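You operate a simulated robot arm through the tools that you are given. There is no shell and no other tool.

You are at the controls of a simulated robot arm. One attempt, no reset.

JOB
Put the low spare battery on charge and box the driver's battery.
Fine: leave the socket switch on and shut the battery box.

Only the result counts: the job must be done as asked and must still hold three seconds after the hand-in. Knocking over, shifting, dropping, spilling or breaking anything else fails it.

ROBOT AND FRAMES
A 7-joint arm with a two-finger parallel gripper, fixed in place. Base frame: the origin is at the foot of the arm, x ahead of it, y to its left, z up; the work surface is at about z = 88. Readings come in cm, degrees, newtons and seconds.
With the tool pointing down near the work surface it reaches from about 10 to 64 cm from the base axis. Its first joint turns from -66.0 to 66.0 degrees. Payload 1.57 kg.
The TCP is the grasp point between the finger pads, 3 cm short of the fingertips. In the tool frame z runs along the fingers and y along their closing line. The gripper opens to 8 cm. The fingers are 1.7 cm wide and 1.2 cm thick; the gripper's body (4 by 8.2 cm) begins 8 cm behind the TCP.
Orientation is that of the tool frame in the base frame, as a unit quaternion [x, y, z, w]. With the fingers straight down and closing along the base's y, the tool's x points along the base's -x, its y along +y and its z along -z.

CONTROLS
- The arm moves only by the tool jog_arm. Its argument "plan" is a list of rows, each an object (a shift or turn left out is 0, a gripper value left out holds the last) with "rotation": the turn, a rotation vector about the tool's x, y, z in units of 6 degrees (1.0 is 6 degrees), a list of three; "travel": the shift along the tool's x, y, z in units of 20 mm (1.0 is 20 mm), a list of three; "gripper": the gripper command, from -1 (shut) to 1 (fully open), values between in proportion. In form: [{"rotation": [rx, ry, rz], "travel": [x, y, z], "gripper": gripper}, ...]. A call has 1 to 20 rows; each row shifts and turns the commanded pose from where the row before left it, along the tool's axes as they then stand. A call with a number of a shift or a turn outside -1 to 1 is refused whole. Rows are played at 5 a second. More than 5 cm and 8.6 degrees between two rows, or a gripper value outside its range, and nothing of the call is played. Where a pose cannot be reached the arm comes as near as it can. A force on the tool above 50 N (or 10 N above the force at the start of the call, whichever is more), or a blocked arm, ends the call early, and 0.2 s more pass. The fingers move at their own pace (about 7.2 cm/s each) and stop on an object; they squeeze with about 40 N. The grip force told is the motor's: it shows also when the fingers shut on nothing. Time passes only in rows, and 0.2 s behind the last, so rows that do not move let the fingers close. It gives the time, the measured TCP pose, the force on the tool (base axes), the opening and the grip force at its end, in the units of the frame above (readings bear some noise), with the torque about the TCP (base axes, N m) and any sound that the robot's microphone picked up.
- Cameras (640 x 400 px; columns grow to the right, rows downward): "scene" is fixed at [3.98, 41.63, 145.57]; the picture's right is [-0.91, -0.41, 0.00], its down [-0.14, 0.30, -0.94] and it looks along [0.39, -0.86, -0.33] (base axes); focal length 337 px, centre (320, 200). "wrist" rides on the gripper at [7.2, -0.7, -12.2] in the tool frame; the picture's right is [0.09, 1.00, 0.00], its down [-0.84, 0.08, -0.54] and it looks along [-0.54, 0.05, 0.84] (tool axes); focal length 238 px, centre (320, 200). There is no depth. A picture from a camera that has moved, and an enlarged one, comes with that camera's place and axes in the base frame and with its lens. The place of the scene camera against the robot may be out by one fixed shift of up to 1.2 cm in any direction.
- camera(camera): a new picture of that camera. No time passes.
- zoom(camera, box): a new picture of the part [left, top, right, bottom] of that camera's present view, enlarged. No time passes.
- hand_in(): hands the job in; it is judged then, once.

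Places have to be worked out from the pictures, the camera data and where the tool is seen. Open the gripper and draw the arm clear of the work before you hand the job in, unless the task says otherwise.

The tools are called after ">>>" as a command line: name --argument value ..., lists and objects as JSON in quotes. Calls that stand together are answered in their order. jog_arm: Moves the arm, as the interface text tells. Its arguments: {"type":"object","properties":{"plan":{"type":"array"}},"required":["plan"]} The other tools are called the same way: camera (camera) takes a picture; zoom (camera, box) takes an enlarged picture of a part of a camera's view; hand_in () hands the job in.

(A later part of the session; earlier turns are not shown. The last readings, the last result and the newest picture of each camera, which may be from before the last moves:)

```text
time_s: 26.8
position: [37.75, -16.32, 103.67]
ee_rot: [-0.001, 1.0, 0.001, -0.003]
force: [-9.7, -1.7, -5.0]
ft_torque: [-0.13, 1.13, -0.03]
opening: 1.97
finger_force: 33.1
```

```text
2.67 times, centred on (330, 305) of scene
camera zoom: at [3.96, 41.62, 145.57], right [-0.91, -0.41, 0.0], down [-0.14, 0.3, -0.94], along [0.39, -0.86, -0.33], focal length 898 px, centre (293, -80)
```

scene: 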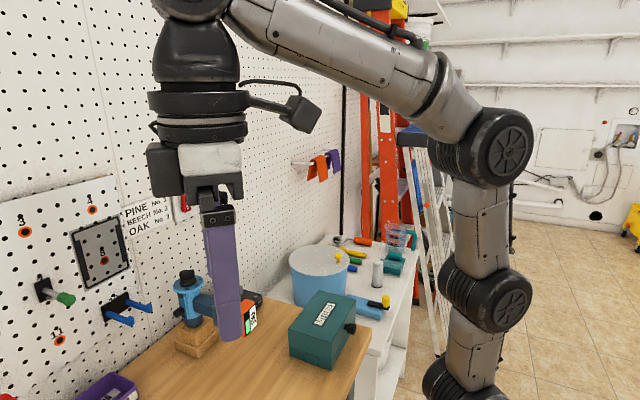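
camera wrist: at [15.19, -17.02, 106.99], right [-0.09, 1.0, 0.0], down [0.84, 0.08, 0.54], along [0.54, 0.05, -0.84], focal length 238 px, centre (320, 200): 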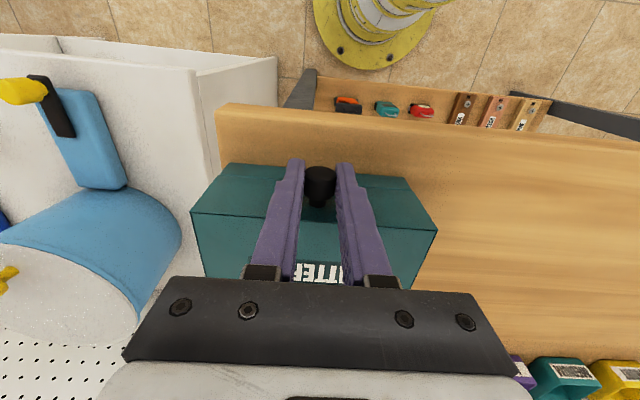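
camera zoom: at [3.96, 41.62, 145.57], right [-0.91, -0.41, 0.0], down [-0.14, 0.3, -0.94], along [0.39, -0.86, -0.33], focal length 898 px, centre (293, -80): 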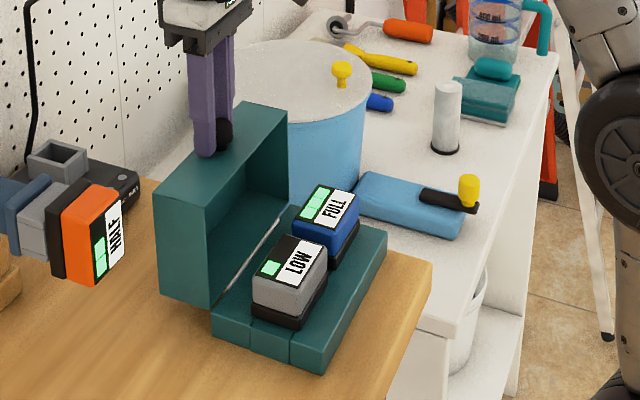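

Lid is about 95° open. I continue gently a little further to feel for its stop.

>>> jog_arm --plan '[{"travel": [-0.3, 0, 0.1]}, {"travel": [-0.3, 0, 0.12]}, {"travel": [-0.3, 0, 0.14]}]'

>>> zoom --camera "scene" --box '[240, 230, 420, 380]'

```text
time_s: 27.6
position: [39.51, -16.4, 103.19]
ee_rot: [0.0, 1.0, 0.0, 0.0]
force: [-10.7, -0.3, -2.6]
ft_torque: [-0.04, 1.18, 0.02]
opening: 1.99
finger_force: 33.4
```

```text
2.67 times, centred on (330, 305) of scene
camera zoom: at [3.95, 41.63, 145.57], right [-0.91, -0.41, 0.0], down [-0.14, 0.3, -0.94], along [0.39, -0.86, -0.33], focal length 898 px, centre (293, -80)
```

zoom: 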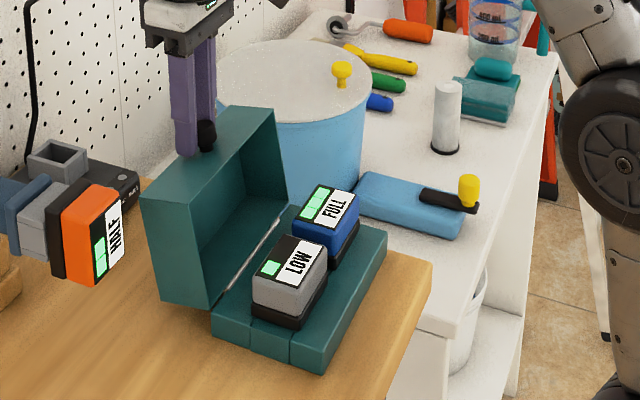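

>>> jog_arm --plan '[{"travel": [-0.3, 0, 0.17]}, {"travel": [-0.3, 0, 0.19]}, {"travel": [-0.28, 0, 0.2]}]'

>>> zoom --camera "scene" --box '[240, 230, 420, 380]'

```text
time_s: 28.4
position: [41.58, -16.34, 102.11]
ee_rot: [0.0, 1.0, 0.0, 0.002]
force: [-3.9, 1.8, 8.5]
ft_torque: [0.12, 1.09, -0.04]
opening: 1.98
finger_force: 33.6
```

```text
2.67 times, centred on (330, 305) of scene
camera zoom: at [3.96, 41.64, 145.57], right [-0.91, -0.42, 0.0], down [-0.14, 0.3, -0.94], along [0.39, -0.86, -0.33], focal length 898 px, centre (293, -80)
```

zoom: 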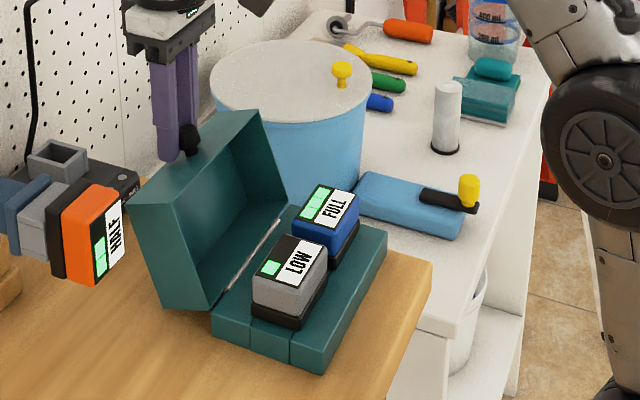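

The lid is leaning about 115° and nearly down on the bench behind. I open the fingers slightly to release the knob and rise straight up.

>>> jog_arm --plan '[{"gripper": -0.2}, {"gripper": -0.2}, {"travel": [0, 0, -0.5]}, {"travel": [0, 0, -1]}, {"travel": [0, 0, -1]}, {"travel": [0, 0, -1]}]'

>>> camera --camera "scene"

>>> zoom --camera "scene" --box '[220, 230, 400, 380]'

>>> camera --camera "wrist"

```text
time_s: 29.8
position: [41.4, -16.38, 109.05]
ee_rot: [-0.001, 1.0, 0.001, 0.0]
force: [0.0, 1.0, 0.5]
ft_torque: [-0.02, 0.0, -0.01]
opening: 3.21
finger_force: 0.0
```

```text
taken
```

scene: 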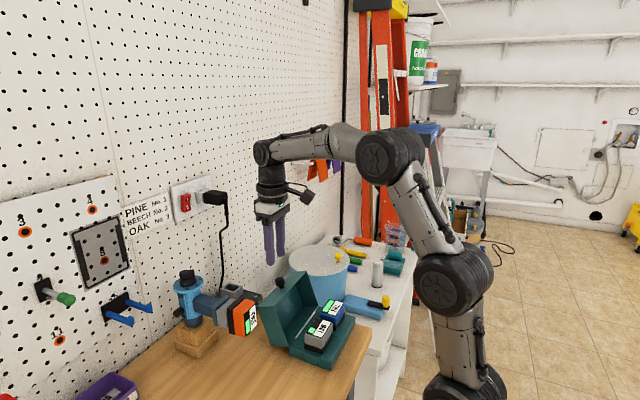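

```text
2.67 times, centred on (310, 305) of scene
camera zoom: at [3.98, 41.63, 145.57], right [-0.91, -0.42, 0.0], down [-0.14, 0.3, -0.94], along [0.39, -0.86, -0.33], focal length 898 px, centre (347, -80)
```

zoom: 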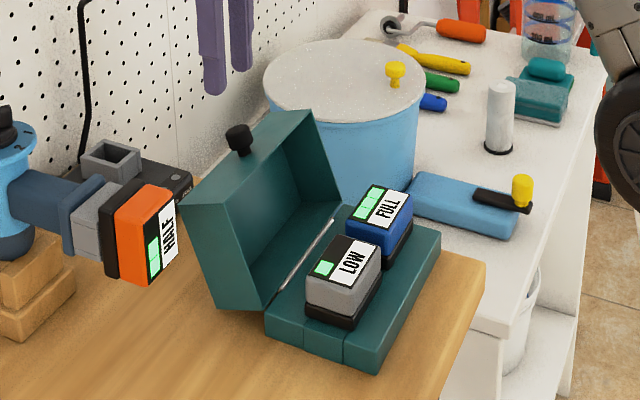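

```text
taken
camera wrist: at [34.27, -17.03, 121.08], right [-0.09, 1.0, 0.0], down [0.84, 0.08, 0.54], along [0.54, 0.05, -0.84], focal length 238 px, centre (320, 200)
```

wrist: 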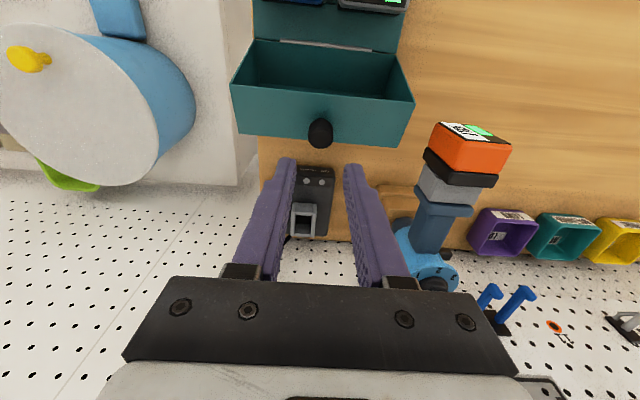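

The lid stays open on its own. Now I zoom on the charger pocket from above, then will back off to view the batteries in the box.

>>> zoom --camera "wrist" --box '[275, 160, 345, 245]'

>>> zoom --camera "wrist" --box '[380, 110, 520, 300]'

>>> jog_arm --plan '[{"travel": [1, 0, -0.2], "gripper": 1}, {"travel": [1, 0, -0.2]}, {"travel": [1, 0, -0.2]}, {"travel": [1, 0, -0.2]}, {"travel": [1, 0, -0.2]}, {"travel": [1, 0, -0.2]}, {"travel": [1, 0, -0.2]}, {"travel": [1, 0.3, -0.2]}, {"travel": [1, 0.3, -0.2]}]'

>>> camera --camera "wrist"

```text
4.71 times, centred on (310, 202) of wrist
camera zoom: at [34.27, -17.03, 121.08], right [-0.09, 1.0, 0.0], down [0.84, 0.08, 0.54], along [0.54, 0.05, -0.84], focal length 1122 px, centre (367, 188)
```

zoom: 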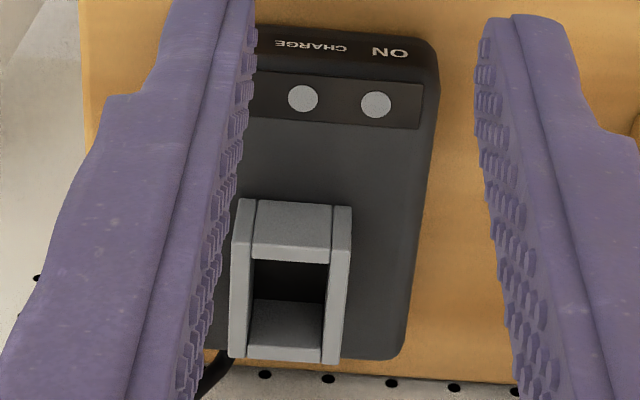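

```text
2.11 times, centred on (450, 205) of wrist
camera zoom: at [34.27, -17.03, 121.08], right [-0.09, 1.0, 0.0], down [0.84, 0.08, 0.54], along [0.54, 0.05, -0.84], focal length 502 px, centre (46, 190)
```

zoom: 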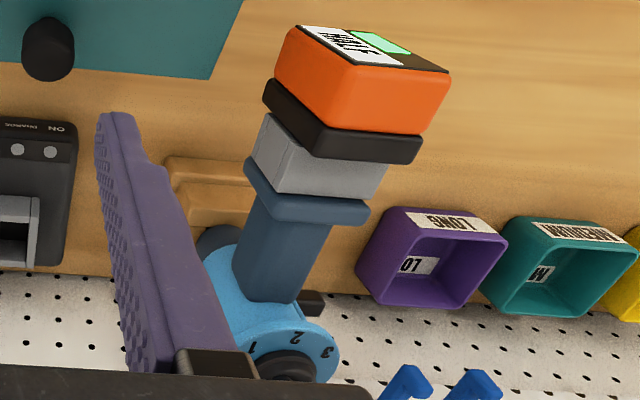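

```text
time_s: 31.8
position: [23.42, -15.21, 112.63]
ee_rot: [-0.001, 1.0, 0.0, 0.0]
force: [-0.2, -0.2, -0.1]
ft_torque: [-0.01, -0.02, 0.0]
opening: 7.97
finger_force: 0.0
```

```text
taken
camera wrist: at [16.25, -15.95, 124.69], right [-0.09, 1.0, 0.0], down [0.84, 0.08, 0.54], along [0.54, 0.05, -0.84], focal length 238 px, centre (320, 200)
```

wrist: 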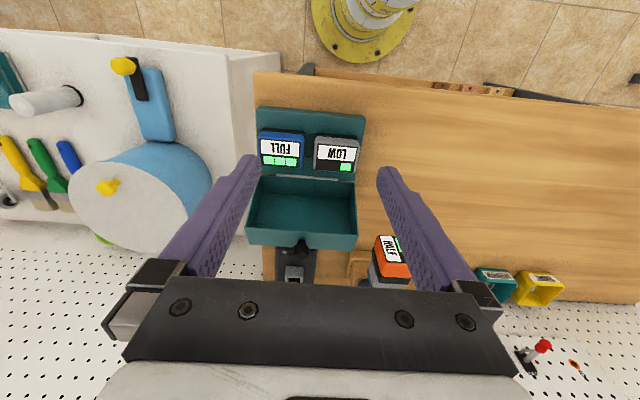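

>>> zoom --camera "wrist" --box '[245, 95, 375, 190]'

>>> zoom --camera "scene" --box '[285, 285, 385, 375]'

```text
4.21 times, centred on (310, 142) of wrist
camera zoom: at [16.25, -15.95, 124.69], right [-0.09, 1.0, 0.0], down [0.84, 0.08, 0.54], along [0.54, 0.05, -0.84], focal length 1004 px, centre (362, 442)
```

zoom: 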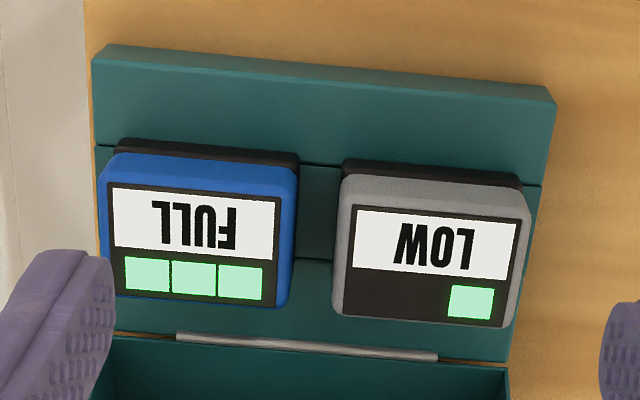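

```text
4.44 times, centred on (335, 330) of scene
camera zoom: at [3.98, 41.63, 145.57], right [-0.91, -0.42, 0.0], down [-0.14, 0.3, -0.94], along [0.39, -0.86, -0.33], focal length 1496 px, centre (253, -378)
```

zoom: 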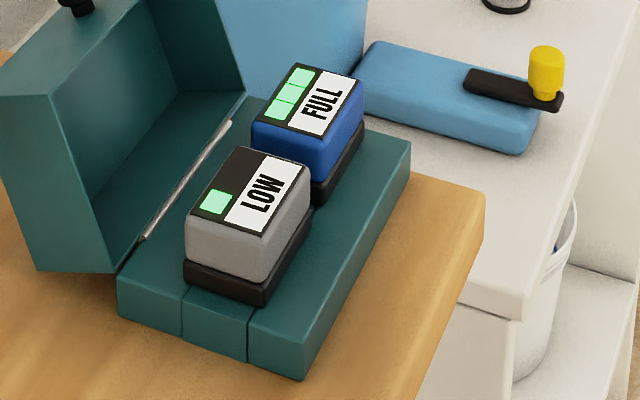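

LOW's top is centred near (28.7, −12.6, 94.6), with its long side along y and a narrow gap to FULL, so I'll grip it across x. First I check the charger pocket from nearly straight above.

>>> jog_arm --plan '[{"travel": [-1, 0, 0]}, {"travel": [-1, 0, 0]}, {"travel": [-1, 0, 0]}, {"travel": [-1, 0, 0]}, {"travel": [-1, 0, 0]}, {"travel": [-1, 0, 0]}, {"travel": [-1, 0, 0]}, {"travel": [-1, 0, 0]}, {"travel": [-1, 0, 0]}, {"travel": [-1, 0, 0]}, {"travel": [-1, 0, 0]}, {"travel": [-1, 0, 0]}, {"travel": [-1, 0, 0]}, {"travel": [-1, 0, 0]}]'

>>> camera --camera "wrist"

```text
time_s: 34.8
position: [51.42, -15.25, 112.6]
ee_rot: [-0.001, 1.0, 0.0, 0.0]
force: [-0.9, -1.4, 0.0]
ft_torque: [0.01, -0.01, -0.02]
opening: 8.01
finger_force: 0.0
```

```text
taken
camera wrist: at [44.32, -15.84, 124.62], right [-0.09, 1.0, 0.0], down [0.84, 0.08, 0.54], along [0.54, 0.05, -0.84], focal length 238 px, centre (320, 200)
```

wrist: 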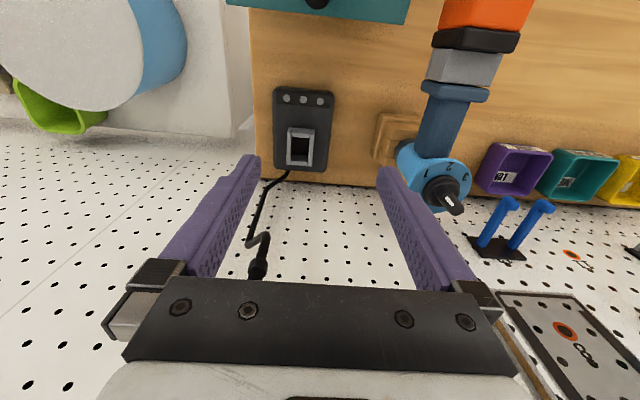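

>>> zoom --camera "wrist" --box '[260, 80, 350, 185]'

>>> zoom --camera "wrist" --box '[370, 0, 540, 220]'

>>> zoom --camera "scene" --box '[210, 265, 290, 325]'

```text
3.81 times, centred on (305, 132) of wrist
camera zoom: at [44.32, -15.84, 124.62], right [-0.09, 1.0, 0.0], down [0.84, 0.08, 0.54], along [0.54, 0.05, -0.84], focal length 908 px, centre (377, 457)
```

zoom: 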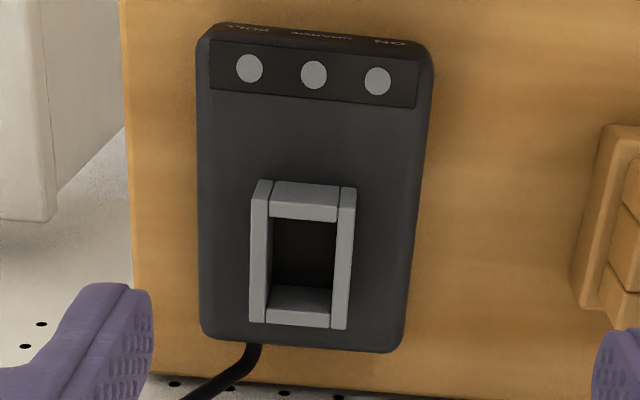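

```text
1.82 times, centred on (455, 110) of wrist
camera zoom: at [44.32, -15.84, 124.62], right [-0.09, 1.0, 0.0], down [0.84, 0.08, 0.54], along [0.54, 0.05, -0.84], focal length 433 px, centre (74, 364)
```

zoom: 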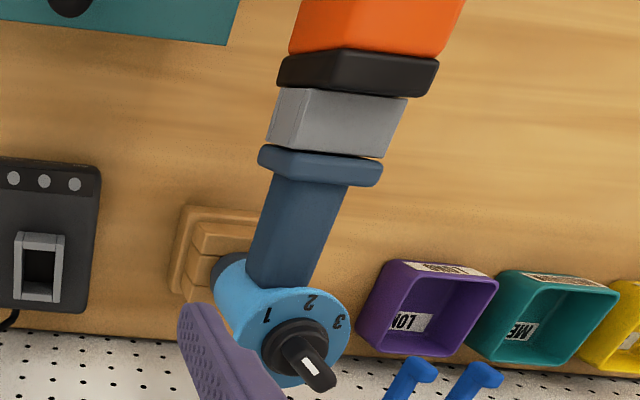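

```text
6.67 times, centred on (250, 295) of scene
camera zoom: at [3.97, 41.63, 145.57], right [-0.91, -0.41, 0.0], down [-0.14, 0.3, -0.94], along [0.39, -0.86, -0.33], focal length 2244 px, centre (787, -433)
```

zoom: 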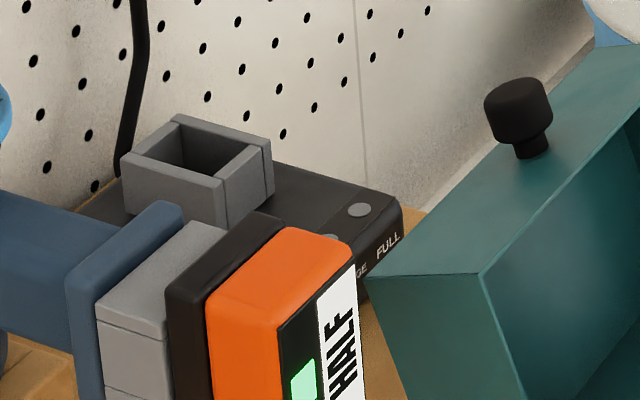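

The charger pocket hole (≈3.2 in x × 2.2 in y) is centred near (56.2, −17.4), rim z≈93.9, the same orientation as the box's pockets, so LOW just needs translating. I go back over the LOW battery and turn the tool 90° so the fingers close along x.

>>> jog_arm --plan '[{"travel": [1, 0, 0]}, {"travel": [1, 0, 0]}, {"travel": [1, 0, 0]}, {"travel": [1, 0.1, 0]}, {"travel": [1, 0.1, 0]}, {"travel": [1, 0.1, 0]}, {"travel": [1, 0.2, 0]}, {"travel": [1, 0.2, 0]}, {"travel": [1, 0.2, 0]}, {"travel": [1, 0.2, 0]}, {"travel": [1, 0.2, 0]}, {"travel": [0.4, 0, 0]}]'

>>> jog_arm --plan '[{"rotation": [0, 0, 1]}, {"rotation": [0, 0, 1]}, {"rotation": [0, 0, 1]}, {"rotation": [0, 0, 1]}, {"rotation": [0, 0, 1]}, {"rotation": [0, 0, 1]}, {"rotation": [0, 0, 1]}, {"rotation": [0, 0, 1]}, {"rotation": [0, 0, 1]}, {"rotation": [0, 0, 1]}, {"rotation": [0, 0, 1]}, {"rotation": [0, 0, 1]}, {"rotation": [0, 0, 1]}, {"rotation": [0, 0, 1]}, {"rotation": [0, 0, 1]}]'

>>> camera --camera "wrist"

>>> camera --camera "scene"

```text
time_s: 37.4
position: [28.58, -12.79, 112.49]
ee_rot: [-0.001, 1.0, -0.001, 0.001]
force: [-0.4, -0.4, 0.0]
ft_torque: [-0.02, 0.01, -0.02]
opening: 8.01
finger_force: 0.1
```

```text
time_s: 40.6
position: [28.65, -12.57, 112.63]
ee_rot: [0.707, 0.707, 0.0, 0.0]
force: [-0.5, 0.0, 0.5]
ft_torque: [-0.01, 0.02, 0.03]
opening: 7.98
finger_force: 0.1
```

```text
taken
camera wrist: at [28.08, -5.39, 124.62], right [1.0, 0.09, 0.0], down [0.08, -0.84, 0.54], along [0.05, -0.54, -0.84], focal length 238 px, centre (320, 200)
```

wrist: 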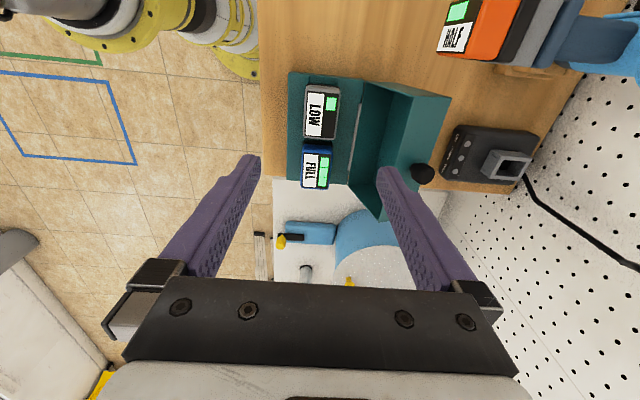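

```text
taken
```

scene: 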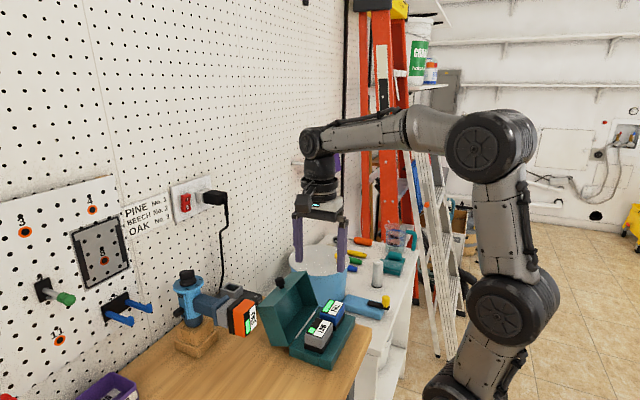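

>>> zoom --camera "wrist" --box '[280, 65, 360, 195]'

>>> zoom --camera "wrist" --box '[430, 110, 550, 200]'

>>> zoom --camera "wrist" --box '[430, 0, 600, 80]'

```text
3.08 times, centred on (320, 130) of wrist
camera zoom: at [28.08, -5.39, 124.62], right [1.0, 0.09, 0.0], down [0.08, -0.84, 0.54], along [0.05, -0.54, -0.84], focal length 733 px, centre (320, 415)
```

zoom: 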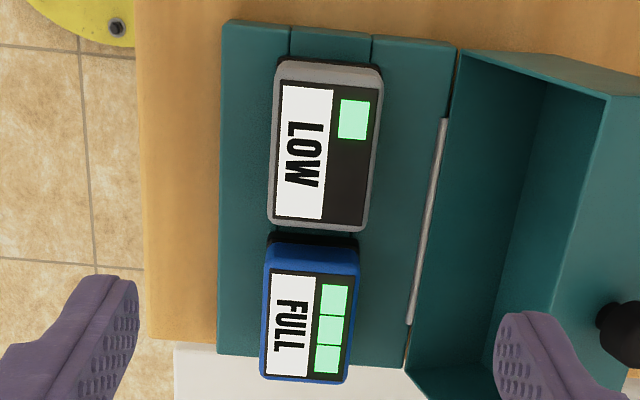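

```text
4.44 times, centred on (490, 155) of wrist
camera zoom: at [28.08, -5.39, 124.62], right [1.0, 0.09, 0.0], down [0.08, -0.84, 0.54], along [0.05, -0.54, -0.84], focal length 1059 px, centre (-436, 400)
```

zoom: 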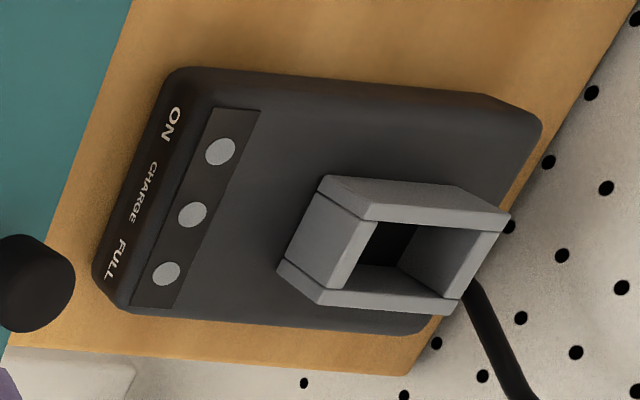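

```text
3.76 times, centred on (515, 40) of wrist
camera zoom: at [28.08, -5.39, 124.62], right [1.0, 0.09, 0.0], down [0.08, -0.84, 0.54], along [0.05, -0.54, -0.84], focal length 897 px, centre (-414, 802)
```

zoom: 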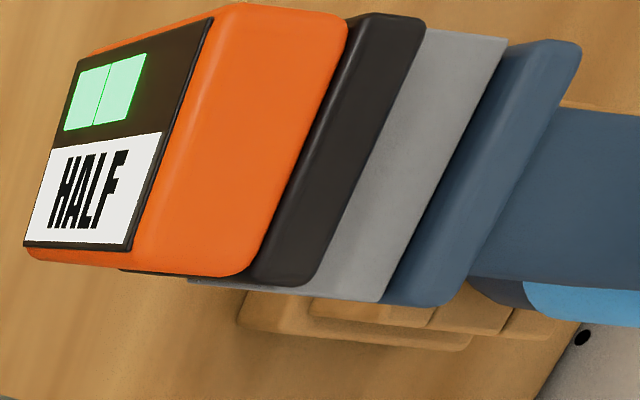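

The measured LOW battery centre is (28.9, −12.56), top z≈94. I set the opening to about 6.2 cm and descend to z≈98 first to check that the fingers straddle it.

>>> jog_arm --plan '[{"travel": [0, 0.1, 1], "gripper": 0.55}, {"travel": [0, 0, 1]}, {"travel": [0, 0, 1]}, {"travel": [0, 0, 1]}, {"travel": [0, 0, 1]}, {"travel": [0, 0, 1]}, {"travel": [0, 0, 1]}, {"travel": [0, 0, 0.2]}]'

>>> camera --camera "wrist"

>>> zoom --camera "scene" --box '[270, 240, 390, 370]'

```text
time_s: 42.4
position: [28.84, -12.48, 98.23]
ee_rot: [0.706, 0.708, 0.0, 0.001]
force: [0.6, 0.5, -0.2]
ft_torque: [0.04, -0.01, 0.0]
opening: 6.19
finger_force: 0.1
```

```text
taken
camera wrist: at [28.24, -5.39, 110.23], right [1.0, 0.09, 0.0], down [0.08, -0.84, 0.54], along [0.05, -0.54, -0.84], focal length 238 px, centre (320, 200)
```

wrist: 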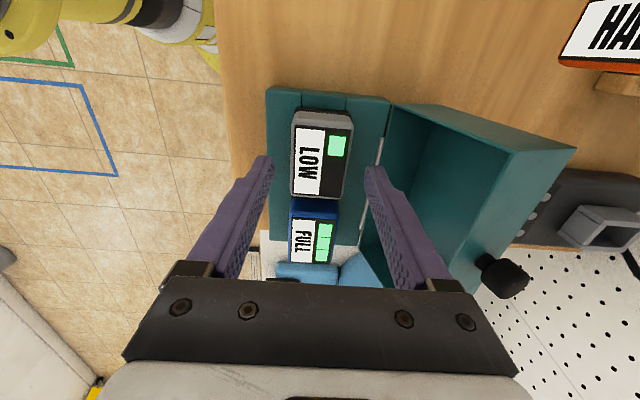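

```text
3.08 times, centred on (330, 305) of scene
camera zoom: at [3.98, 41.63, 145.57], right [-0.91, -0.41, 0.0], down [-0.14, 0.3, -0.94], along [0.39, -0.86, -0.33], focal length 1036 px, centre (289, -123)
```

zoom: 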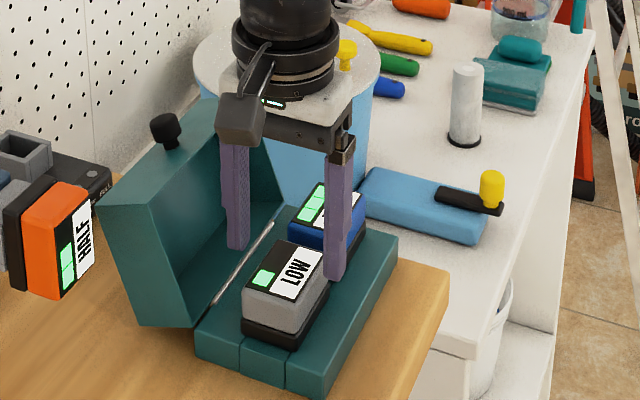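

Alignment looks right on the LOW battery. I descend the last 4 cm and close the fingers on the slab.

>>> jog_arm --plan '[{"travel": [0, 0, 0.8]}, {"travel": [0, 0, 0.7]}, {"travel": [0, 0, 0.5]}]'

>>> camera --camera "wrist"

>>> zoom --camera "scene" --box '[270, 240, 390, 370]'

```text
time_s: 43.2
position: [28.76, -12.65, 94.1]
ee_rot: [0.706, 0.708, 0.001, 0.0]
force: [0.5, -0.1, -1.0]
ft_torque: [-0.03, -0.04, 0.0]
opening: 6.21
finger_force: 0.2
```

```text
taken
camera wrist: at [28.22, -5.41, 106.21], right [1.0, 0.09, 0.0], down [0.08, -0.84, 0.54], along [0.05, -0.54, -0.84], focal length 238 px, centre (320, 200)
```

wrist: 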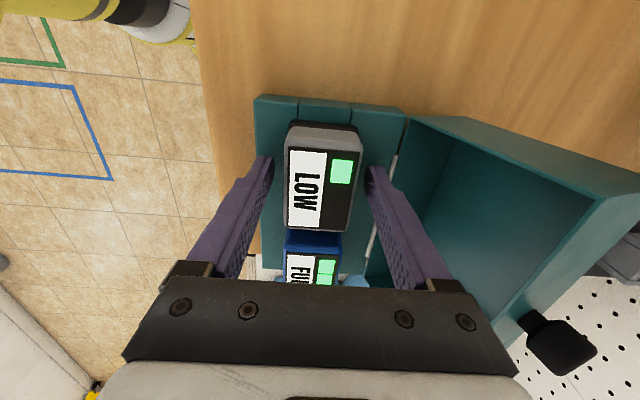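

```text
3.08 times, centred on (330, 305) of scene
camera zoom: at [3.98, 41.63, 145.57], right [-0.91, -0.41, 0.0], down [-0.14, 0.3, -0.94], along [0.39, -0.86, -0.33], focal length 1036 px, centre (289, -123)
```

zoom: 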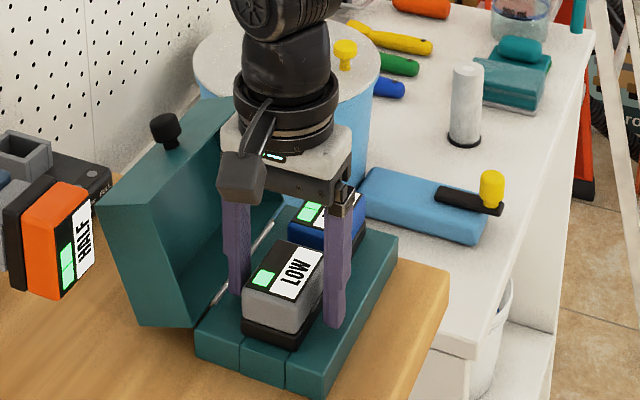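

>>> jog_arm --plan '[{"gripper": -0.1}, {"gripper": -1}, {"gripper": -1}, {"gripper": -1}]'

>>> camera --camera "wrist"

```text
time_s: 44.2
position: [28.74, -12.69, 94.17]
ee_rot: [0.707, 0.707, 0.001, 0.0]
force: [0.0, -0.6, -0.4]
ft_torque: [-0.02, 0.0, 0.0]
opening: 4.35
finger_force: 39.9
```

```text
taken
camera wrist: at [28.22, -5.4, 106.2], right [1.0, 0.09, 0.0], down [0.08, -0.84, 0.54], along [0.05, -0.54, -0.84], focal length 238 px, centre (320, 200)
```

wrist: 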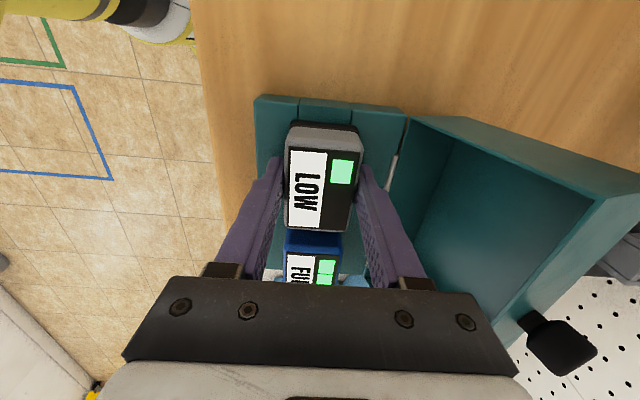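

Gripped (4.35 cm, balanced). I lift slowly and check for resistance.

>>> jog_arm --plan '[{"travel": [0, 0, -0.25]}, {"travel": [0, 0, -0.25]}, {"travel": [0, 0, -0.4]}, {"travel": [0, 0, -0.5]}, {"travel": [0, 0, -0.6]}]'

>>> zoom --camera "scene" --box '[270, 240, 390, 370]'

```text
time_s: 45.4
position: [28.79, -12.72, 98.1]
ee_rot: [0.706, 0.708, 0.001, 0.0]
force: [0.3, 0.5, -1.9]
ft_torque: [0.02, -0.01, -0.01]
opening: 4.34
finger_force: 39.9
```

```text
3.08 times, centred on (330, 305) of scene
camera zoom: at [3.98, 41.63, 145.57], right [-0.91, -0.41, 0.0], down [-0.14, 0.3, -0.94], along [0.39, -0.86, -0.33], focal length 1036 px, centre (289, -123)
```

zoom: 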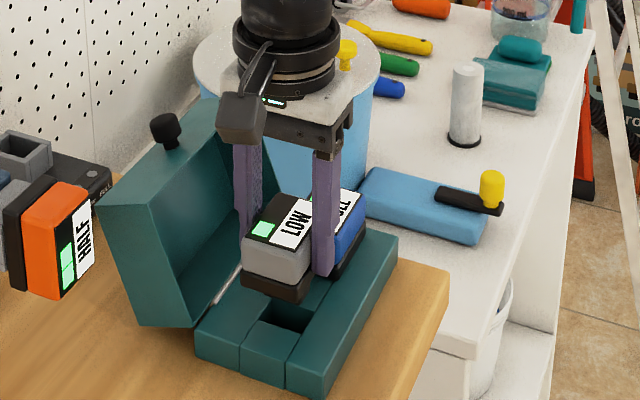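

The battery came out freely and its pocket is visible. I lift on to z≈112 and take a look.

>>> jog_arm --plan '[{"travel": [0, 0, -1]}, {"travel": [0, 0, -1]}, {"travel": [0, 0, -1]}, {"travel": [0, 0, -1]}, {"travel": [0, 0, -1]}, {"travel": [0, 0, -1]}, {"travel": [0, 0, -1]}]'

>>> zoom --camera "scene" --box '[260, 180, 400, 370]'

>>> camera --camera "wrist"

```text
time_s: 47.0
position: [28.84, -12.61, 112.13]
ee_rot: [0.707, 0.708, -0.001, -0.001]
force: [0.3, 0.5, -2.0]
ft_torque: [0.05, 0.0, 0.03]
opening: 4.34
finger_force: 40.1
```

```text
2.11 times, centred on (330, 275) of scene
camera zoom: at [3.98, 41.63, 145.57], right [-0.91, -0.42, 0.0], down [-0.14, 0.3, -0.94], along [0.39, -0.86, -0.33], focal length 709 px, centre (299, 42)
```

zoom: 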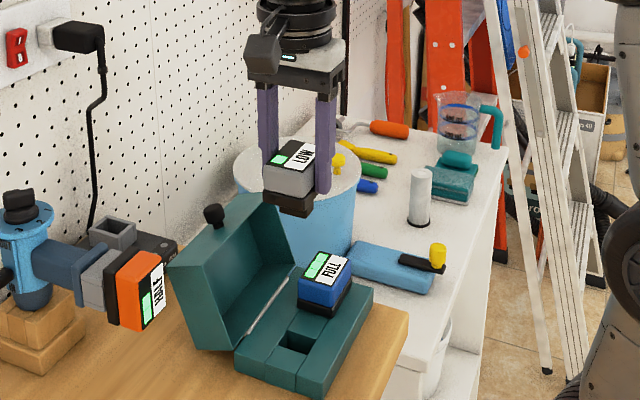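

```text
taken
camera wrist: at [28.24, -5.4, 124.2], right [1.0, 0.09, 0.0], down [0.08, -0.84, 0.54], along [0.05, -0.54, -0.84], focal length 238 px, centre (320, 200)
```

wrist: 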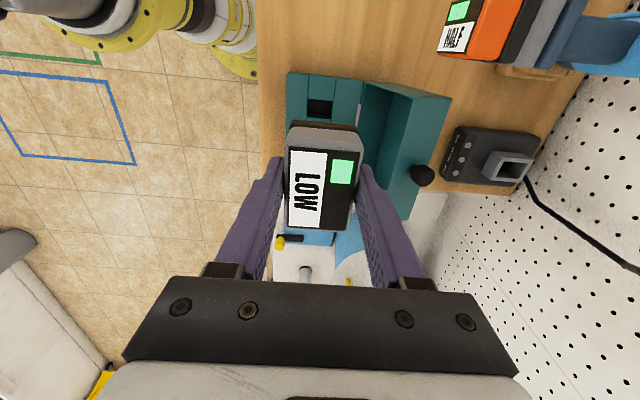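

>>> zoom --camera "wrist" --box '[280, 65, 380, 135]'

>>> zoom --camera "scene" --box '[300, 235, 360, 290]'

>>> zoom --camera "scene" --box '[310, 310, 390, 370]'

```text
5.71 times, centred on (330, 100) of wrist
camera zoom: at [28.24, -5.4, 124.2], right [1.0, 0.09, 0.0], down [0.08, -0.84, 0.54], along [0.05, -0.54, -0.84], focal length 1362 px, centre (263, 771)
```

zoom: 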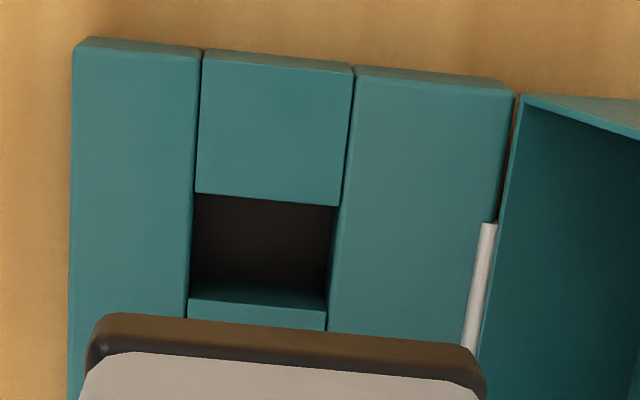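

```text
7.27 times, centred on (330, 262) of scene
camera zoom: at [3.98, 41.63, 145.57], right [-0.91, -0.42, 0.0], down [-0.14, 0.3, -0.94], along [0.39, -0.86, -0.33], focal length 2448 px, centre (247, -254)
```

zoom: 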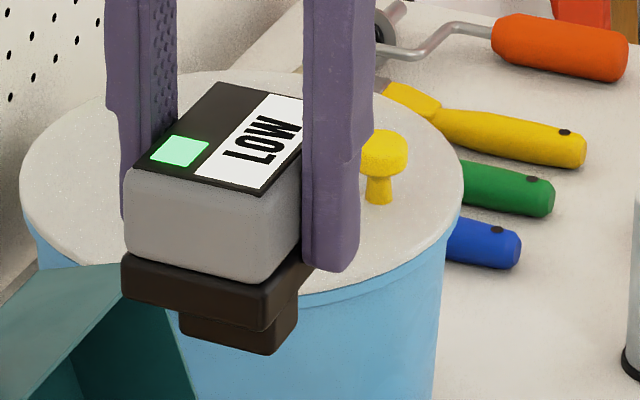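

```text
6.67 times, centred on (350, 340) of scene
camera zoom: at [3.98, 41.63, 145.57], right [-0.91, -0.42, 0.0], down [-0.14, 0.3, -0.94], along [0.39, -0.86, -0.33], focal length 2244 px, centre (120, -733)
```

zoom: 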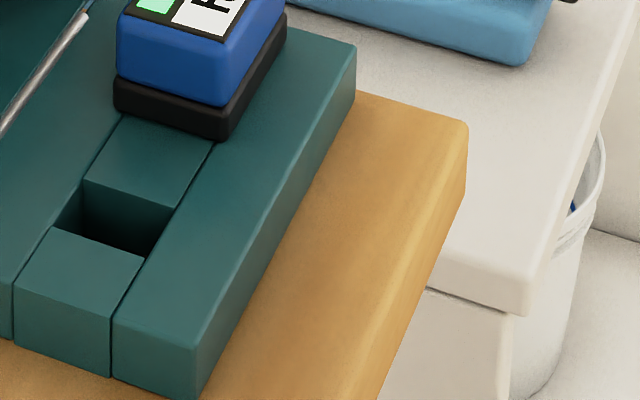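

The tongue is short (~1.5 cm) and the box pocket centre is (28.85, −12.48). I carry LOW over the lid at z≈112 to a point just beyond the charger (y≈−21.5), so the wrist camera can see the pocket past the battery.

>>> jog_arm --plan '[{"travel": [-0.32, 0.98, 0]}, {"travel": [-0.32, 0.98, 0]}, {"travel": [-0.32, 0.98, 0]}, {"travel": [-0.32, 0.98, 0]}, {"travel": [-0.32, 0.98, 0]}, {"travel": [-0.32, 0.98, 0]}, {"travel": [-0.32, 0.98, 0]}, {"travel": [-0.32, 0.98, 0]}, {"travel": [-0.32, 0.98, 0]}, {"travel": [-0.32, 0.98, 0]}, {"travel": [-0.32, 0.98, 0]}, {"travel": [-0.32, 0.98, 0]}, {"travel": [-0.32, 0.98, 0]}, {"travel": [-0.32, 0.94, 0]}]'

>>> camera --camera "wrist"

>>> camera --camera "scene"

```text
time_s: 49.8
position: [53.21, -20.44, 112.44]
ee_rot: [0.705, 0.709, -0.006, -0.014]
force: [-28.0, 7.1, -2.3]
ft_torque: [-0.47, -1.96, 0.43]
opening: 4.35
finger_force: 39.7
out of reach, approached as far as the arm can: row 14
stopped in row 14: the force on the tool passed its limit at 78 N (the readings are from after the stop); the commanded pose is now the measured one
```

```text
taken
camera wrist: at [52.84, -13.43, 124.42], right [0.99, 0.1, -0.03], down [0.1, -0.84, 0.53], along [0.03, -0.53, -0.85], focal length 238 px, centre (320, 200)
```

wrist: 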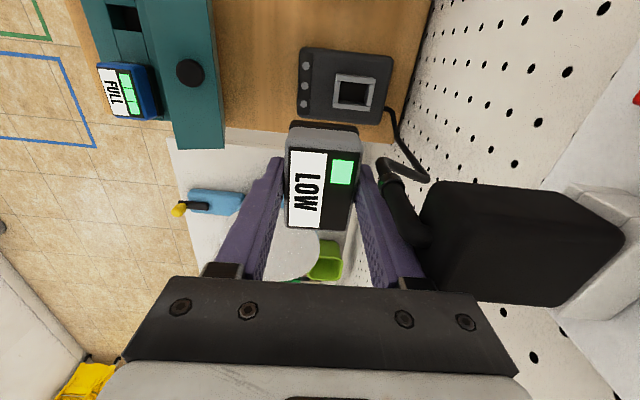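

```text
taken
```

scene: 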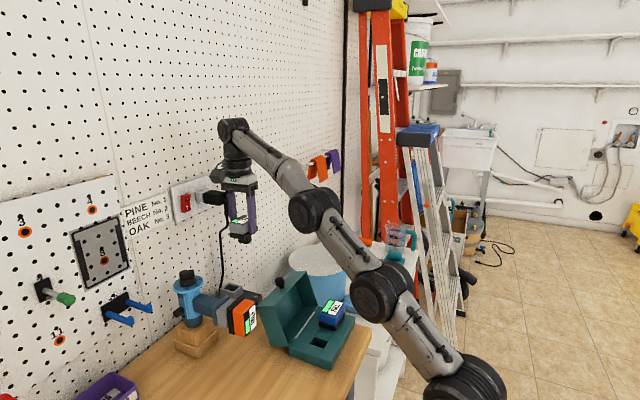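

The hand touched the black wall plug (it sticks out near z≈118). I back off at once and check that the plug hasn't moved.

>>> jog_arm --plan '[{"travel": [0, -0.5, 0]}, {"travel": [0, -1, 0]}, {"travel": [0, -1, 0]}]'

>>> camera --camera "wrist"

>>> zoom --camera "scene" --box '[165, 160, 285, 250]'

```text
time_s: 50.6
position: [48.39, -20.54, 112.24]
ee_rot: [0.705, 0.709, -0.006, -0.012]
force: [0.7, -0.1, -1.8]
ft_torque: [0.02, 0.02, 0.01]
opening: 4.37
finger_force: 40.1
```

```text
taken
camera wrist: at [47.99, -13.53, 124.36], right [1.0, 0.1, -0.02], down [0.09, -0.84, 0.53], along [0.03, -0.53, -0.85], focal length 238 px, centre (320, 200)
```

wrist: 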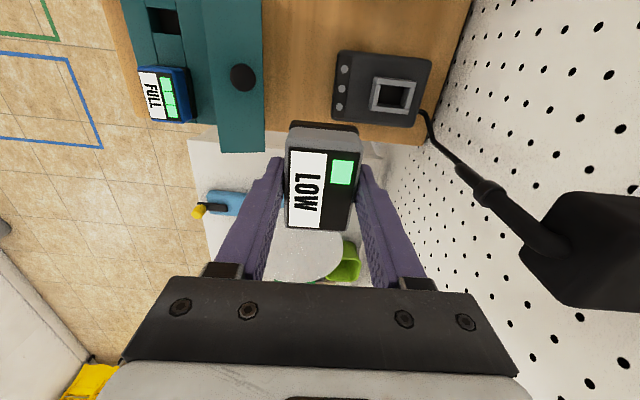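

```text
4.44 times, centred on (225, 205) of scene
camera zoom: at [3.98, 41.63, 145.57], right [-0.91, -0.42, 0.0], down [-0.14, 0.3, -0.94], along [0.39, -0.86, -0.33], focal length 1496 px, centre (742, 178)
```

zoom: 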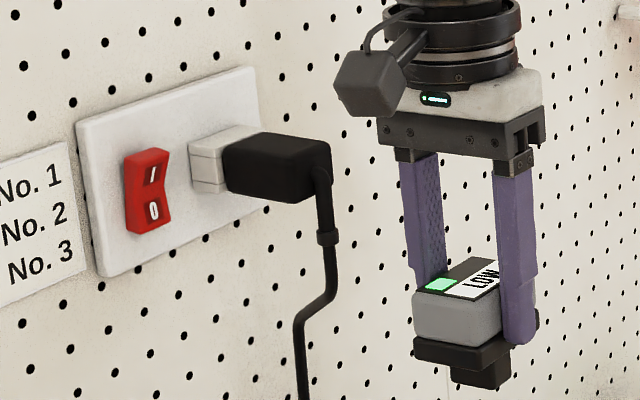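

The plug is unmoved, but it and its cord hang right above the charger pocket, so a vertical hand cannot get in there. I'll return LOW to its box pocket and regrip it with the hand tilted toward +y; first the way back over the lid, correcting the small tilt.

>>> jog_arm --plan '[{"rotation": [-0.243, -0.081, 0.054], "travel": [0, -0.3, 0]}, {"travel": [0.4, -0.95, 0]}, {"travel": [0.4, -0.95, 0]}, {"travel": [0.4, -0.95, 0]}, {"travel": [0.4, -0.95, 0]}, {"travel": [0.4, -0.95, 0]}, {"travel": [0.4, -0.95, 0]}, {"travel": [0.4, -0.95, 0]}, {"travel": [0.4, -0.95, 0]}, {"travel": [0.4, -0.95, 0]}, {"travel": [0.37, -0.95, 0]}]'

>>> camera --camera "wrist"

```text
time_s: 53.0
position: [28.7, -12.67, 112.14]
ee_rot: [0.708, 0.706, 0.001, 0.001]
force: [-0.2, -0.2, -2.2]
ft_torque: [0.0, 0.02, -0.01]
opening: 4.34
finger_force: 40.2
```

```text
taken
camera wrist: at [28.08, -5.41, 124.26], right [1.0, 0.09, 0.0], down [0.08, -0.84, 0.54], along [0.05, -0.54, -0.84], focal length 238 px, centre (320, 200)
```

wrist: 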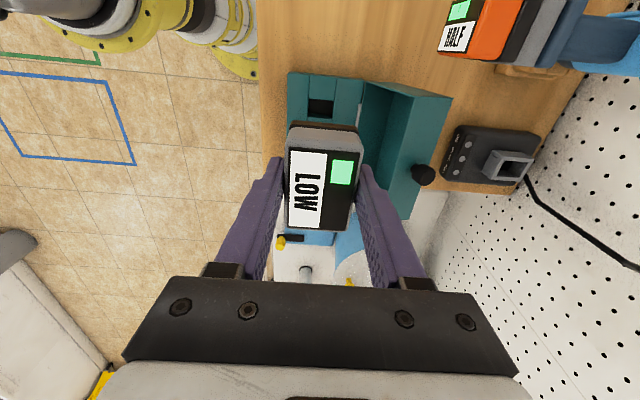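

Orientation is restored. I descend toward the pocket, stopping just above tongue entry to check alignment.

>>> jog_arm --plan '[{"travel": [0, 0.03, 1]}, {"travel": [0, 0, 1]}, {"travel": [0, 0, 1]}, {"travel": [0, 0, 1]}, {"travel": [0, 0, 1]}, {"travel": [0, 0, 1]}, {"travel": [0, 0, 1]}, {"travel": [0, 0, 0.7]}]'

>>> zoom --camera "scene" --box '[290, 270, 380, 370]'

>>> camera --camera "wrist"

```text
time_s: 54.8
position: [28.87, -12.69, 96.98]
ee_rot: [0.708, 0.706, 0.0, 0.001]
force: [0.2, -0.5, -2.9]
ft_torque: [-0.02, 0.01, -0.03]
opening: 4.35
finger_force: 40.1
```

```text
4.00 times, centred on (335, 320) of scene
camera zoom: at [3.98, 41.63, 145.57], right [-0.91, -0.41, 0.0], down [-0.14, 0.3, -0.94], along [0.39, -0.86, -0.33], focal length 1346 px, centre (260, -280)
```

zoom: 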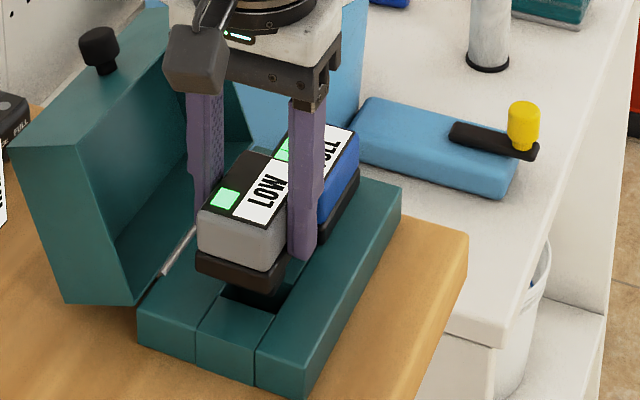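

```text
taken
camera wrist: at [28.27, -5.43, 108.93], right [1.0, 0.09, 0.0], down [0.08, -0.84, 0.54], along [0.05, -0.54, -0.84], focal length 238 px, centre (320, 200)
```

wrist: 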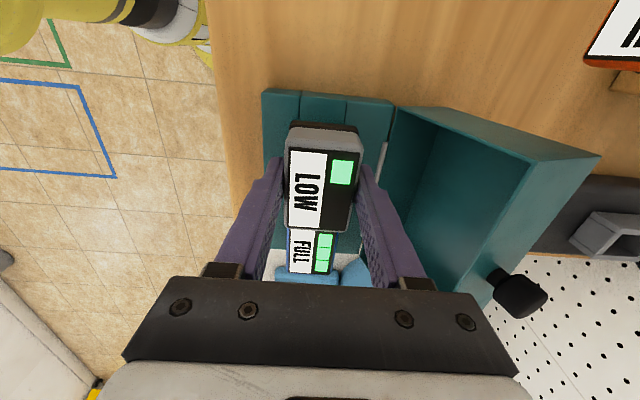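

>>> jog_arm --plan '[{"travel": [0, -0.03, 0.25]}, {"travel": [0, 0, 0.2]}, {"travel": [0, 0, 0.2]}, {"travel": [0, 0, 0.2]}, {"travel": [0, 0, 0.2]}, {"travel": [0, 0, 0.2]}, {"travel": [0, 0, 0.1]}]'

>>> zoom --camera "scene" --box '[290, 270, 380, 370]'

```text
time_s: 56.4
position: [28.79, -12.72, 94.24]
ee_rot: [0.708, 0.706, 0.0, 0.001]
force: [0.1, 0.4, -3.0]
ft_torque: [-0.01, 0.06, 0.04]
opening: 4.35
finger_force: 40.1
```

```text
4.00 times, centred on (335, 320) of scene
camera zoom: at [3.98, 41.63, 145.57], right [-0.91, -0.41, 0.0], down [-0.14, 0.3, -0.94], along [0.39, -0.86, -0.33], focal length 1346 px, centre (260, -280)
```

zoom: 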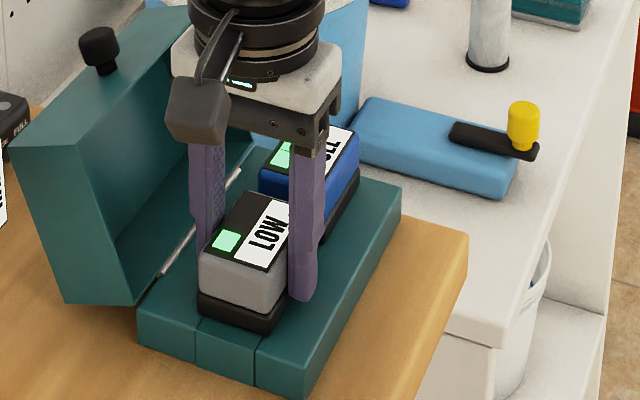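

LOW slid back in without resistance. I release, rise clear, and turn the tool 180° so the camera ends on the −y side.

>>> jog_arm --plan '[{"travel": [0, 0, 0.05], "gripper": 0.55}, {"gripper": 0.55}, {"travel": [0, 0, -0.7]}, {"travel": [0, 0, -1]}, {"travel": [0, 0, -1]}, {"travel": [0, 0, -1]}, {"travel": [0, 0, -1]}, {"travel": [0, 0, -1]}, {"travel": [0, 0, -1]}]'

>>> jog_arm --plan '[{"rotation": [0, 0, -1]}, {"rotation": [0, 0, -1]}, {"rotation": [0, 0, -1]}, {"rotation": [0, 0, -1]}, {"rotation": [0, 0, -1]}, {"rotation": [0, 0, -1]}, {"rotation": [0, 0, -1]}, {"rotation": [0, 0, -1]}, {"rotation": [0, 0, -1]}, {"rotation": [0, 0, -1]}, {"rotation": [0, 0, -1]}, {"rotation": [0, 0, -1]}, {"rotation": [0, 0, -1]}, {"rotation": [0, 0, -1]}, {"rotation": [0, 0, -1]}]'

>>> jog_arm --plan '[{"rotation": [0, 0, -1]}, {"rotation": [0, 0, -1]}, {"rotation": [0, 0, -1]}, {"rotation": [0, 0, -1]}, {"rotation": [0, 0, -1]}, {"rotation": [0, 0, -1]}, {"rotation": [0, 0, -1]}, {"rotation": [0, 0, -1]}, {"rotation": [0, 0, -1]}, {"rotation": [0, 0, -1]}, {"rotation": [0, 0, -1]}, {"rotation": [0, 0, -1]}, {"rotation": [0, 0, -1]}, {"rotation": [0, 0, -1]}, {"rotation": [0, 0, -1]}]'

>>> camera --camera "wrist"

>>> zoom --camera "scene" --box '[160, 170, 400, 370]'

```text
time_s: 58.4
position: [28.81, -12.64, 107.51]
ee_rot: [0.708, 0.706, 0.0, 0.0]
force: [0.4, 0.5, -0.3]
ft_torque: [0.01, -0.01, 0.03]
opening: 6.2
finger_force: 0.1
```

```text
time_s: 61.6
position: [28.86, -12.71, 107.42]
ee_rot: [-0.001, 1.0, 0.0, 0.001]
force: [0.1, 0.6, 0.0]
ft_torque: [-0.03, 0.0, -0.01]
opening: 6.2
finger_force: 0.1
```

```text
time_s: 64.8
position: [28.78, -12.6, 107.39]
ee_rot: [0.708, -0.706, 0.001, 0.0]
force: [-0.1, -0.2, 0.0]
ft_torque: [-0.02, -0.03, 0.0]
opening: 6.19
finger_force: 0.1
```

```text
taken
camera wrist: at [29.52, -19.78, 119.47], right [-1.0, -0.09, 0.0], down [-0.08, 0.84, 0.54], along [-0.05, 0.54, -0.84], focal length 238 px, centre (320, 200)
```

wrist: 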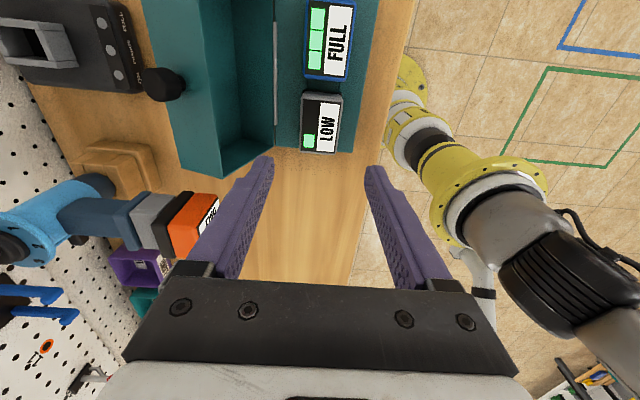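

```text
2.00 times, centred on (280, 270) of scene
camera zoom: at [3.98, 41.63, 145.57], right [-0.91, -0.41, 0.0], down [-0.14, 0.3, -0.94], along [0.39, -0.86, -0.33], focal length 673 px, centre (400, 60)
```

zoom: 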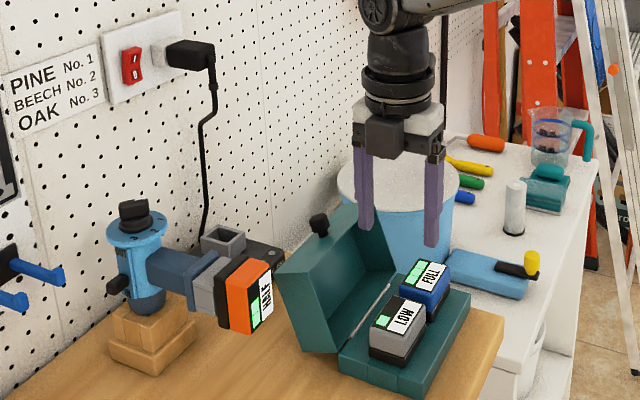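

>>> zoom --camera "scene" --box '[270, 160, 400, 290]'

```text
3.08 times, centred on (335, 225) of scene
camera zoom: at [3.98, 41.63, 145.57], right [-0.91, -0.41, 0.0], down [-0.14, 0.3, -0.94], along [0.39, -0.86, -0.33], focal length 1036 px, centre (274, 123)
```

zoom: 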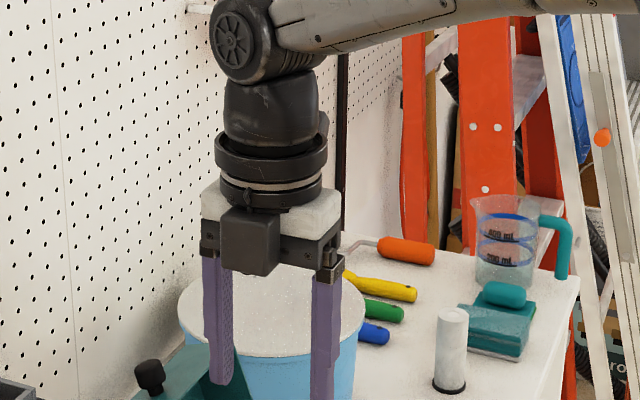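

There is also a box-shaped part on the hand's other side, which still fits with the planned tilt. I tilt the tool 36° (hand toward +y) and move to a pre-grip point 8 cm back along the tool axis from LOW.

>>> jog_arm --plan '[{"rotation": [0, 1, 0]}, {"rotation": [0, 1, 0]}, {"rotation": [0, 1, 0]}, {"rotation": [0, 1, 0]}, {"rotation": [0, 1, 0]}, {"rotation": [0, 1, 0]}, {"travel": [-0.86, 0, 0.23]}, {"travel": [-0.86, 0, 0.23]}, {"travel": [-0.86, 0, 0.23]}, {"travel": [-0.86, 0, 0.23]}, {"travel": [-0.86, 0, 0.23]}]'

>>> camera --camera "wrist"

>>> zoom --camera "scene" --box '[250, 170, 420, 370]'

```text
time_s: 67.2
position: [28.71, -7.01, 100.49]
ee_rot: [-0.671, 0.673, -0.219, -0.219]
force: [-0.2, 0.5, 0.2]
ft_torque: [-0.02, -0.02, 0.02]
opening: 6.19
finger_force: 0.0
```

```text
taken
camera wrist: at [29.59, -5.63, 114.49], right [-1.0, -0.07, 0.05], down [-0.08, 1.0, -0.05], along [-0.05, -0.06, -1.0], focal length 238 px, centre (320, 200)
```

wrist: 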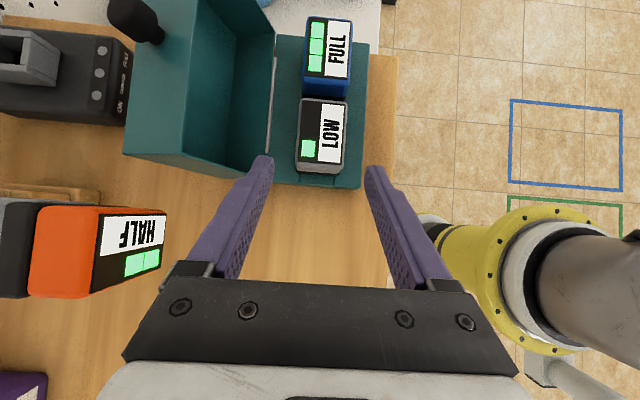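

```text
2.00 times, centred on (335, 270) of scene
camera zoom: at [3.98, 41.63, 145.57], right [-0.91, -0.41, 0.0], down [-0.14, 0.3, -0.94], along [0.39, -0.86, -0.33], focal length 673 px, centre (290, 60)
```

zoom: 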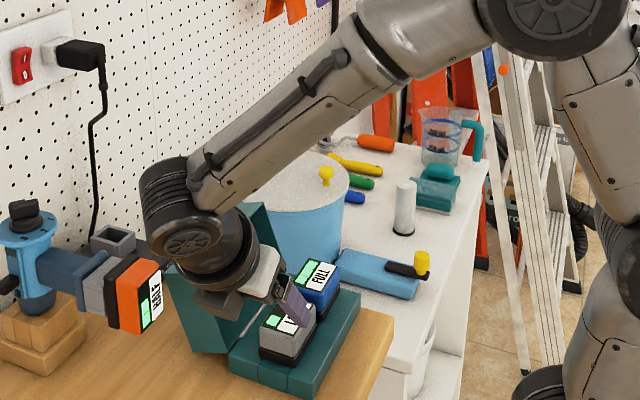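

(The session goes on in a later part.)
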